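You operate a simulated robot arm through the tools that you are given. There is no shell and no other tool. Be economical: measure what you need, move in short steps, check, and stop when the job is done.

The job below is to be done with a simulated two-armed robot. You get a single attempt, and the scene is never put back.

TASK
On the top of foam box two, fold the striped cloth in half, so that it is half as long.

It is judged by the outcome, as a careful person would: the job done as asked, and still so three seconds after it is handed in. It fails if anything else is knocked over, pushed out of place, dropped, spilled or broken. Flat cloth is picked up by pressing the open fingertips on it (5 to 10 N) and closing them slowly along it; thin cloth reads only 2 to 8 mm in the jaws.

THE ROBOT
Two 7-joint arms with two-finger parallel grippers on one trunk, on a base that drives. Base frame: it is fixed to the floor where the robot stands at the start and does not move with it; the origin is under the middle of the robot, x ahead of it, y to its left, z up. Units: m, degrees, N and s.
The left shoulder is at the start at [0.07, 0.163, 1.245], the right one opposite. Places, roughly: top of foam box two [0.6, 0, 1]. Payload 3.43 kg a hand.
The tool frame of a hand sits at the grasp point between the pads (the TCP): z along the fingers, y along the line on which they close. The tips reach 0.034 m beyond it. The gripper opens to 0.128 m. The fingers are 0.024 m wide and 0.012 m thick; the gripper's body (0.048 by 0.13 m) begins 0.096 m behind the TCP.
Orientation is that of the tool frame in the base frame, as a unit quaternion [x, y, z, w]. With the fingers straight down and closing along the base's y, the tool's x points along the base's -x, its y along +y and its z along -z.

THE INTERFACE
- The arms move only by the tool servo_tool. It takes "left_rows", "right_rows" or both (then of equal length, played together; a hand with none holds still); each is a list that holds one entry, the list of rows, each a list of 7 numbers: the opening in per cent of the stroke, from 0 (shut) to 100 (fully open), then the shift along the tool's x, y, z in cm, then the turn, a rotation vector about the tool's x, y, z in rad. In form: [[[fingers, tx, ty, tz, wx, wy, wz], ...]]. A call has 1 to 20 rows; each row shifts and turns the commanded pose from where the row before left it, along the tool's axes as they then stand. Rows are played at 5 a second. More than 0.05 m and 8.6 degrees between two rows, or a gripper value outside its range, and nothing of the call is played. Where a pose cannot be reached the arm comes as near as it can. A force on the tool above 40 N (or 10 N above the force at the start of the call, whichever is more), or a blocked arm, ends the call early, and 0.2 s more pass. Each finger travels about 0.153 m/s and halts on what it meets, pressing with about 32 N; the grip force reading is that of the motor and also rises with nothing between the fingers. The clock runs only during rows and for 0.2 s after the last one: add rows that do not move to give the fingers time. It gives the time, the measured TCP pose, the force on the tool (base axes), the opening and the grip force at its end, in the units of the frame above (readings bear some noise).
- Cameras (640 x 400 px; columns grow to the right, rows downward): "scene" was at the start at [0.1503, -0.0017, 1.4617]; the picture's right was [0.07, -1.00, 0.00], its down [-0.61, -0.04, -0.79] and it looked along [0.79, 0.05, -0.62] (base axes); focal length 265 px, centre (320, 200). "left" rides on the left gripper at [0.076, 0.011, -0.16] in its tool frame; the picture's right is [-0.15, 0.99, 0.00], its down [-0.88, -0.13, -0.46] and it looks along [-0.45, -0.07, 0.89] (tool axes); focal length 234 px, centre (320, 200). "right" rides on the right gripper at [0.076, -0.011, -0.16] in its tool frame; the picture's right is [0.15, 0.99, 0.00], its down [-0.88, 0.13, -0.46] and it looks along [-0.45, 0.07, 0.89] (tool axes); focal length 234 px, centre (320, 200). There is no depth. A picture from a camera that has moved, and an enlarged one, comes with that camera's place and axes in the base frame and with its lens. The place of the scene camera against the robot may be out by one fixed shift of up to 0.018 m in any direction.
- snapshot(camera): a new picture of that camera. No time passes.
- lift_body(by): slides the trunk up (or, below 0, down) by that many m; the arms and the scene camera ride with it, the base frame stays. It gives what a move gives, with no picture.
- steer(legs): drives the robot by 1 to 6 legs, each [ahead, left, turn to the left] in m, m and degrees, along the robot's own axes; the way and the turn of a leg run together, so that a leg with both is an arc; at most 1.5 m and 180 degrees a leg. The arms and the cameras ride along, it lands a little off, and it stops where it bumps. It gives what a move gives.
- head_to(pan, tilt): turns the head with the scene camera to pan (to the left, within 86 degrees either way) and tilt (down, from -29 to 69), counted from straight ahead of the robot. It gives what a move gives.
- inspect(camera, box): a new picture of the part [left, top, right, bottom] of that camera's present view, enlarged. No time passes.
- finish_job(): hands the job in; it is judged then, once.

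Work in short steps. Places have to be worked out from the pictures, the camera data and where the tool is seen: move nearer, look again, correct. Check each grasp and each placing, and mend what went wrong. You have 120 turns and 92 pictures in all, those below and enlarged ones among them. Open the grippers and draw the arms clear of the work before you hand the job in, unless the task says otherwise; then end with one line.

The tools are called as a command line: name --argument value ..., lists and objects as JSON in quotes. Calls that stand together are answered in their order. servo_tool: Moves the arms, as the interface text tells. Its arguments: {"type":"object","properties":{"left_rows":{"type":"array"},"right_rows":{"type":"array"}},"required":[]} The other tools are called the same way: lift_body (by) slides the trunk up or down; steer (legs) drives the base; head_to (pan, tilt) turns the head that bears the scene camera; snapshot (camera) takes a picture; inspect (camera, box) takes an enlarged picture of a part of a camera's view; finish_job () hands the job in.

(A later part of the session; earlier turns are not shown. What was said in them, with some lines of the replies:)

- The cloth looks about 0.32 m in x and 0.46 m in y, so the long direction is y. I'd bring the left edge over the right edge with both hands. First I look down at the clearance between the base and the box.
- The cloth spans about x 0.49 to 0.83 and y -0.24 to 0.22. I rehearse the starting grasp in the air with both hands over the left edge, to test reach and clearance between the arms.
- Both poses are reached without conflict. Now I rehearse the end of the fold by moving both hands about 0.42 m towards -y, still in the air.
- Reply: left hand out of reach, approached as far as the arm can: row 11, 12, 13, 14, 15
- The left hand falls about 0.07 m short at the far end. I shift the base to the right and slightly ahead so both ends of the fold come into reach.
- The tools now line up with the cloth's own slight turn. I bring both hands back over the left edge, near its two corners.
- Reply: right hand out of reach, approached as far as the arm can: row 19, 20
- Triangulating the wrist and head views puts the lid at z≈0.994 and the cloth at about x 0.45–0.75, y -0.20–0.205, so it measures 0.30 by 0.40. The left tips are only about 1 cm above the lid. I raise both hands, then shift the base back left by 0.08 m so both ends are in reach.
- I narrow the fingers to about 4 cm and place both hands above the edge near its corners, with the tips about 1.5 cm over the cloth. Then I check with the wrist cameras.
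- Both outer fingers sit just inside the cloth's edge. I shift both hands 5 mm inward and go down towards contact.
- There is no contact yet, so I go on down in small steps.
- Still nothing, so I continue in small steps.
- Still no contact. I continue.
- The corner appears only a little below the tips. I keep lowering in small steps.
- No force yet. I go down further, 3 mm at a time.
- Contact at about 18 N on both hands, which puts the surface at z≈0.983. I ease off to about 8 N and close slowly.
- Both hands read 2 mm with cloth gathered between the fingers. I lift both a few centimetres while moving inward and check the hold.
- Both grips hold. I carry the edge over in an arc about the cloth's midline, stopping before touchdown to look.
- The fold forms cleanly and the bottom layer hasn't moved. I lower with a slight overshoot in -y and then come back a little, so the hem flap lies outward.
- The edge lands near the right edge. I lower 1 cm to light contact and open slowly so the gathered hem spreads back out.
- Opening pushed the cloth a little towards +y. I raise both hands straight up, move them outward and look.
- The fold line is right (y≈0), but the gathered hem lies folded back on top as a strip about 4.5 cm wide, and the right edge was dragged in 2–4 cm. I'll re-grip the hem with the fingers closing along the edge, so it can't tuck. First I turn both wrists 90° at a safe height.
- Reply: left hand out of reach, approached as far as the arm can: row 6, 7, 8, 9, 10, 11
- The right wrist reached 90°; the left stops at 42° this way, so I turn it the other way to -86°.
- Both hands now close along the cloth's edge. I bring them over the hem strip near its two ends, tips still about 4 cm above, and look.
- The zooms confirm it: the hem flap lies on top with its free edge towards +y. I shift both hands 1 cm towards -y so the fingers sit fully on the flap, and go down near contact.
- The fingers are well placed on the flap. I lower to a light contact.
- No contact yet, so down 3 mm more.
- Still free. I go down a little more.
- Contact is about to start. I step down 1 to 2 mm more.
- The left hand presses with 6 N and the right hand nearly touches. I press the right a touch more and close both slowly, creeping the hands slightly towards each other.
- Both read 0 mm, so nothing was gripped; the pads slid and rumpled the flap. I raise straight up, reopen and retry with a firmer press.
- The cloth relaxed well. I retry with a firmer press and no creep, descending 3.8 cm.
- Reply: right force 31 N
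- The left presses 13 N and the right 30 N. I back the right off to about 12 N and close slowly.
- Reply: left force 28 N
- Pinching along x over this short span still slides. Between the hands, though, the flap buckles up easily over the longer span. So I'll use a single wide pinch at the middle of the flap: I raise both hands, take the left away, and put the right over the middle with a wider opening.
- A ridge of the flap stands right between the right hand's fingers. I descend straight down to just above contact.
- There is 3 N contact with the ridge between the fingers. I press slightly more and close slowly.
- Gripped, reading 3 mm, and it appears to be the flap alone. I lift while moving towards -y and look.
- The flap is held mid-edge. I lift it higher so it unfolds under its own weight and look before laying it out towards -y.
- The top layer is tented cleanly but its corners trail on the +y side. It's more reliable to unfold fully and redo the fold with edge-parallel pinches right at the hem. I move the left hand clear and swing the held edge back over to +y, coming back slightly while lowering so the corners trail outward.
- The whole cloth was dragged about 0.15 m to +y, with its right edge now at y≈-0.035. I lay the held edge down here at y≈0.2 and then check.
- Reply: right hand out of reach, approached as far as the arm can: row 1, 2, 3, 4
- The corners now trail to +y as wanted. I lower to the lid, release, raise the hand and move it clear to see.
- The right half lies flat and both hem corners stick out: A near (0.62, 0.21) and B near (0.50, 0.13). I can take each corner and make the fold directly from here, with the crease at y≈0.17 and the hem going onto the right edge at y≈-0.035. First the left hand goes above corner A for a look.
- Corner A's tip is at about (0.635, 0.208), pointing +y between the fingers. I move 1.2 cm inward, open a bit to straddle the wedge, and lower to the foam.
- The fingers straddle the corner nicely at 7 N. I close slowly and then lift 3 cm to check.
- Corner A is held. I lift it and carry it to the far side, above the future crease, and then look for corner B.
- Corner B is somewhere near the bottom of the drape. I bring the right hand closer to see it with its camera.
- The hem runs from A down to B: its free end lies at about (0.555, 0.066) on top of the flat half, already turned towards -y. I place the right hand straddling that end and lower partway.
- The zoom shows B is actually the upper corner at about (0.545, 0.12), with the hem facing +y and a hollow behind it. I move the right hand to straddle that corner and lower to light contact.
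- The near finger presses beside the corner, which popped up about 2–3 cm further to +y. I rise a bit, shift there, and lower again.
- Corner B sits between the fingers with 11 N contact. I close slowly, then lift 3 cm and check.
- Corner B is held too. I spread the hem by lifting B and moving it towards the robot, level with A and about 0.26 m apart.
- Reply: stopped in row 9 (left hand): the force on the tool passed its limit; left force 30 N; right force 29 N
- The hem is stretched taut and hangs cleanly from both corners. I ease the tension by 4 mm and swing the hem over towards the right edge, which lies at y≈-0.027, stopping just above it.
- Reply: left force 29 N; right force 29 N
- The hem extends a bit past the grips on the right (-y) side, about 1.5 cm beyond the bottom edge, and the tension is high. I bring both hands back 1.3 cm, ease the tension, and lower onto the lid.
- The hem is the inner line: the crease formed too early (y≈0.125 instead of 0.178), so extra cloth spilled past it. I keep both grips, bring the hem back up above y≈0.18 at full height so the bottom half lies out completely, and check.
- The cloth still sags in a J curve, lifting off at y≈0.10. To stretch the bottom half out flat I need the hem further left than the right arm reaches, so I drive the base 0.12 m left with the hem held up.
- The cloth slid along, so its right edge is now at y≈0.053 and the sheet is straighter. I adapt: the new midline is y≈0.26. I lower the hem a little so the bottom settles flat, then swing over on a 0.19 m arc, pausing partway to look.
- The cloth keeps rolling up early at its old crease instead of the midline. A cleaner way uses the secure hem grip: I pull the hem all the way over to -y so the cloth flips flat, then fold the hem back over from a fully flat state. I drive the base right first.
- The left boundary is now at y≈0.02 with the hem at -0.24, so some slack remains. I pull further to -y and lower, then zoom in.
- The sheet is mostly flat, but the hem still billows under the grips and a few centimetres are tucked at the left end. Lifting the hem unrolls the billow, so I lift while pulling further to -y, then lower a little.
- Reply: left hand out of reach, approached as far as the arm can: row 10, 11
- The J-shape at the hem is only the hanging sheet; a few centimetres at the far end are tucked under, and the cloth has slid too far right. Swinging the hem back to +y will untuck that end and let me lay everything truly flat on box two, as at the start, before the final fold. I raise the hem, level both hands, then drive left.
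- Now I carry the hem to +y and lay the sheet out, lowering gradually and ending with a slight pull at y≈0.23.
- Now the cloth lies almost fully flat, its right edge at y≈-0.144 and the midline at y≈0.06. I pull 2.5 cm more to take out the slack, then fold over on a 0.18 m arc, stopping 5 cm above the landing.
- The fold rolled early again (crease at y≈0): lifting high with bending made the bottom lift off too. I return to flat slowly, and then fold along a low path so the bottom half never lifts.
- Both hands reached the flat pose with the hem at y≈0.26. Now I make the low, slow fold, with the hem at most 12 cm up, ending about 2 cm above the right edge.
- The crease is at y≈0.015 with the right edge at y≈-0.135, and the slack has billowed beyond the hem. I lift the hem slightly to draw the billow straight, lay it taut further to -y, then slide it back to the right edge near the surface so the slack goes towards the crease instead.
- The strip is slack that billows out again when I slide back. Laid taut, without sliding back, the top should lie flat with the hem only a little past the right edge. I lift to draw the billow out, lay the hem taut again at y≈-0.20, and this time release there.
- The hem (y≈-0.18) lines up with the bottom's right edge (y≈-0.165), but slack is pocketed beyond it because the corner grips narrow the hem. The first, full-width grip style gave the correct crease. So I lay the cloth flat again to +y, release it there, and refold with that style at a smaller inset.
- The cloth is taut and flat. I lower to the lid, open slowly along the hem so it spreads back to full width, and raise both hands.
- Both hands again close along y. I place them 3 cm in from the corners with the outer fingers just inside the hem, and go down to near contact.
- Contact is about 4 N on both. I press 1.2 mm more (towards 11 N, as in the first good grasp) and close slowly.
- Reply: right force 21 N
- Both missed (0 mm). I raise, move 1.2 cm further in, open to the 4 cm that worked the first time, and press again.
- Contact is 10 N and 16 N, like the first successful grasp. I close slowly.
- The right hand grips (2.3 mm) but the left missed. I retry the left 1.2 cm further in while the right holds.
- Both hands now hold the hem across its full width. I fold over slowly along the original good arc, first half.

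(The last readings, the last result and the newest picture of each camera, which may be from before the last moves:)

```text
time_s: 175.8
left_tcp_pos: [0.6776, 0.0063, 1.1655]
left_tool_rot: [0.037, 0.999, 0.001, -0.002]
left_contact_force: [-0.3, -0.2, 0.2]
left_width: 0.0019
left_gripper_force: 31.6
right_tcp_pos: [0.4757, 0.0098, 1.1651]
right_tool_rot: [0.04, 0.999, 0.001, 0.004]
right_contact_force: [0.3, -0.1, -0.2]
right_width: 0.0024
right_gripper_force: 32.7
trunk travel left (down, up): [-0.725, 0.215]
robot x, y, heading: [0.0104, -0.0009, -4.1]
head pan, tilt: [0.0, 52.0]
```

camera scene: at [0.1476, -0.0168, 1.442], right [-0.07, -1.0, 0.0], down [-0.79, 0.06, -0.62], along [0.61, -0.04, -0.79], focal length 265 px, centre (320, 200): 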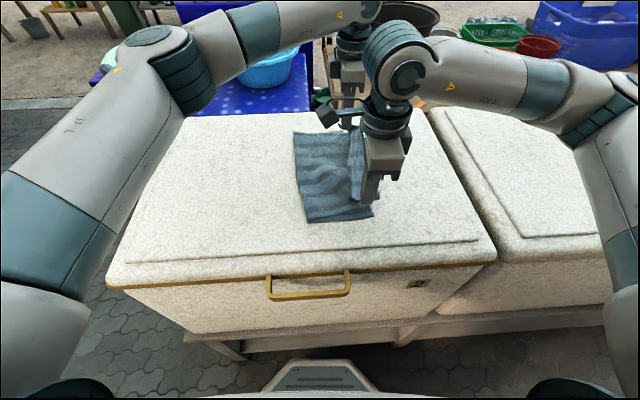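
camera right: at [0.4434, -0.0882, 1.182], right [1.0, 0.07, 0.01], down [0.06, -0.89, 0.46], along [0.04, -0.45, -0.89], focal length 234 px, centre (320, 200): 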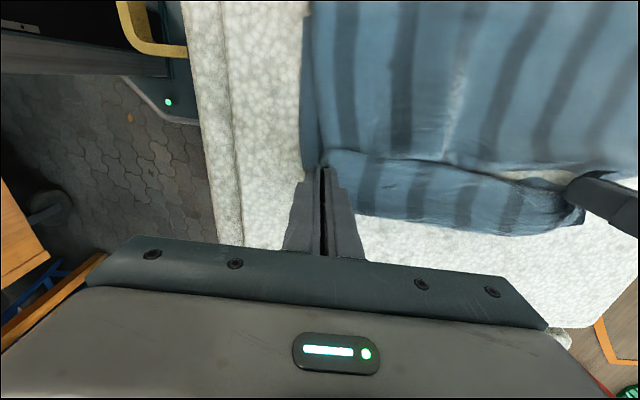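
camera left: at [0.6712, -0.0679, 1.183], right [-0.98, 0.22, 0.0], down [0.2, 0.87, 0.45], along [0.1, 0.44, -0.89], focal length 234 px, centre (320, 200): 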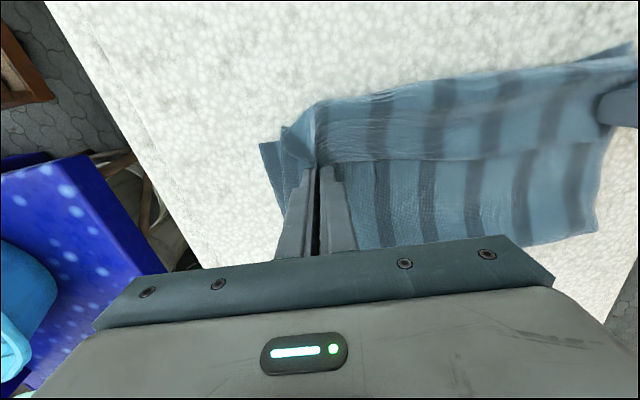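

Both grips still read cloth. I continue the second half of the arc, landing towards the right edge and stopping just above the surface.

servo_tool --left_rows '[[[0, -0.06, -2, 0.5, 0, 0, 0], [0, -0.06, -2, 0.5, 0, 0, 0], [0, -0.06, -2, 1, 0, 0, 0], [0, -0.06, -2, 1, 0, 0, 0], [0, -0.06, -1.75, 1.25, 0, 0, 0], [0, -0.06, -1.75, 1.25, 0, 0, 0], [0, -0.06, -1.5, 1.35, 0, 0, 0], [0, -0.06, -1.5, 1.35, 0, 0, 0], [0, -0.06, -1.25, 1.3, 0, 0, 0], [0, -0.06, -1.25, 1.3, 0, 0, 0], [0, -0.06, -0.9, 1, 0, 0, 0], [0, -0.06, -0.7, 1, 0, 0, 0], [0, 0, 0, 0, 0, 0, 0]]]' --right_rows '[[[0, -0.06, -2, 0.5, 0, 0, 0], [0, -0.06, -2, 0.5, 0, 0, 0], [0, -0.06, -2, 1, 0, 0, 0], [0, -0.06, -2, 1, 0, 0, 0], [0, -0.06, -1.8, 1.25, 0, 0, 0], [0, -0.06, -1.8, 1.25, 0, 0, 0], [0, -0.06, -1.6, 1.35, 0, 0, 0], [0, -0.06, -1.6, 1.35, 0, 0, 0], [0, -0.06, -1.3, 1.3, 0, 0, 0], [0, -0.06, -1.3, 1.3, 0, 0, 0], [0, -0.06, -1, 1, 0, 0, 0], [0, -0.06, -0.8, 1, 0, 0, 0], [0, 0, 0, 0, 0, 0, 0]]]'

snapshot --camera "scene"

```text
time_s: 178.6
left_tcp_pos: [0.6692, -0.1783, 1.0384]
left_tool_rot: [0.038, 0.999, -0.001, -0.003]
left_contact_force: [-0.4, 0.8, 0.1]
left_width: 0.0017
left_gripper_force: 31.9
right_tcp_pos: [0.4688, -0.1805, 1.037]
right_tool_rot: [0.039, 0.999, 0.0, 0.006]
right_contact_force: [0.5, 0.3, 0.5]
right_width: 0.0023
right_gripper_force: 32.0
trunk travel left (down, up): [-0.725, 0.215]
robot x, y, heading: [0.0069, -0.0018, -4.0]
head pan, tilt: [0.0, 52.0]
```

```text
0 pictures are left
camera scene: at [0.1479, -0.017, 1.4419], right [-0.07, -1.0, 0.0], down [-0.79, 0.06, -0.62], along [0.61, -0.04, -0.79], focal length 265 px, centre (320, 200)
```

scene: 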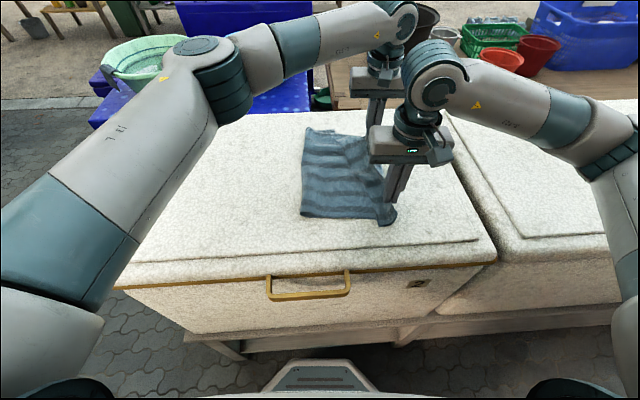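

The fold now lies as a neat half: crease at y≈0.0–0.014, outer edge at y≈-0.18, so about 0.19 m against 0.41 m unfolded. I lower to just above the stack, open without pressing, and rise straight up.

servo_tool --left_rows '[[[0, 0, 0, 0.5, 0, 0, 0], [0, 0, 0, 0.5, 0, 0, 0], [0, 0, 0, 0.3, 0, 0, 0], [0, 0, 0, 0, 0, 0, 0], [3, 0, 0, 0, 0, 0, 0], [6, 0, 0, 0, 0, 0, 0], [9, 0, 0, 0, 0, 0, 0], [12, 0, 0, 0, 0, 0, 0], [12, 0, 0, 0, 0, 0, 0], [12, 0, 0, -0.5, 0, 0, 0], [14, 0, 0, -1, 0, 0, 0], [16, 0, 0, -1.5, 0, 0, 0], [20, 0, 0, -2.5, 0, 0, 0], [20, 0, 0, -3, 0, 0, 0], [20, 0, 0, -3, 0, 0, 0], [20, 0, 0, -3, 0, 0, 0]]]' --right_rows '[[[0, 0, 0, 0.5, 0, 0, 0], [0, 0, 0, 0.5, 0, 0, 0], [0, 0, 0, 0.3, 0, 0, 0], [0, 0, 0, 0, 0, 0, 0], [3, 0, 0, 0, 0, 0, 0], [6, 0, 0, 0, 0, 0, 0], [9, 0, 0, 0, 0, 0, 0], [12, 0, 0, 0, 0, 0, 0], [12, 0, 0, 0, 0, 0, 0], [12, 0, 0, -0.5, 0, 0, 0], [14, 0, 0, -1, 0, 0, 0], [16, 0, 0, -1.5, 0, 0, 0], [20, 0, 0, -2.5, 0, 0, 0], [20, 0, 0, -3, 0, 0, 0], [20, 0, 0, -3, 0, 0, 0], [20, 0, 0, -3, 0, 0, 0]]]'

```text
time_s: 182.0
left_tcp_pos: [0.6683, -0.1772, 1.1711]
left_tool_rot: [0.039, 0.999, 0.0, -0.003]
left_contact_force: [-0.6, -0.1, 0.0]
left_width: 0.0257
left_gripper_force: 0.0
right_tcp_pos: [0.4657, -0.1798, 1.1704]
right_tool_rot: [0.039, 0.999, -0.001, 0.005]
right_contact_force: [0.0, -0.4, 0.0]
right_width: 0.0257
right_gripper_force: 0.1
trunk travel left (down, up): [-0.725, 0.215]
robot x, y, heading: [0.0042, -0.002, -3.7]
head pan, tilt: [0.0, 52.0]
```

Both hands are open and clear of the cloth with no load. I draw the arms away to their own sides and fully open the grippers.

servo_tool --left_rows '[[[30, 0, 4, -1, 0, 0, 0], [50, 0, 4, 0, 0, 0, 0], [70, 0, 4, 0, 0, 0, 0], [100, 0, 4, 0, 0, 0, 0], [100, 0, 4, 0, 0, 0, 0], [100, 0, 4, 0, 0, 0, 0], [100, 0, 4, 0, 0, 0, 0], [100, 0, 4, 0, 0, 0, 0], [100, 0, 4, 0, 0, 0, 0], [100, 0, 4, 0, 0, 0, 0], [100, 0, 4, 0, 0, 0, 0], [100, 0, 4, 0, 0, 0, 0]]]' --right_rows '[[[30, 0, -2, -1, 0, 0, 0], [50, 0, -2, -1, 0, 0, 0], [70, 0, -2, -1, 0, 0, 0], [100, 0, -2, 0, 0, 0, 0], [100, 0, -2, 0, 0, 0, 0], [100, 0, -2, 0, 0, 0, 0], [100, 0, -2, 0, 0, 0, 0], [100, 0, 0, 0, 0, 0, 0], [100, 0, 0, 0, 0, 0, 0], [100, 0, 0, 0, 0, 0, 0], [100, 0, 0, 0, 0, 0, 0], [100, 0, 0, 0, 0, 0, 0]]]'

```text
time_s: 184.6
left_tcp_pos: [0.7059, 0.3011, 1.1796]
left_tool_rot: [0.038, 0.999, -0.001, -0.003]
left_contact_force: [-0.2, 0.0, 0.6]
left_width: 0.1282
left_gripper_force: 0.0
right_tcp_pos: [0.4549, -0.3203, 1.2006]
right_tool_rot: [0.04, 0.999, 0.0, 0.005]
right_contact_force: [-0.4, 0.1, 0.0]
right_width: 0.1282
right_gripper_force: 0.1
trunk travel left (down, up): [-0.725, 0.215]
robot x, y, heading: [0.0139, -0.0024, -4.4]
head pan, tilt: [0.0, 52.0]
```

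The arms are clear and the grippers open, so I hand the job in.

finish_job

```text
The job is handed in.
```

I handed in the striped cloth folded in half on foam box two, at roughly half its length (about 0.19 m, down from 0.41 m). The hem on the top layer is probably turned back a few centimetres, and I had no pictures left to check it after releasing the cloth.
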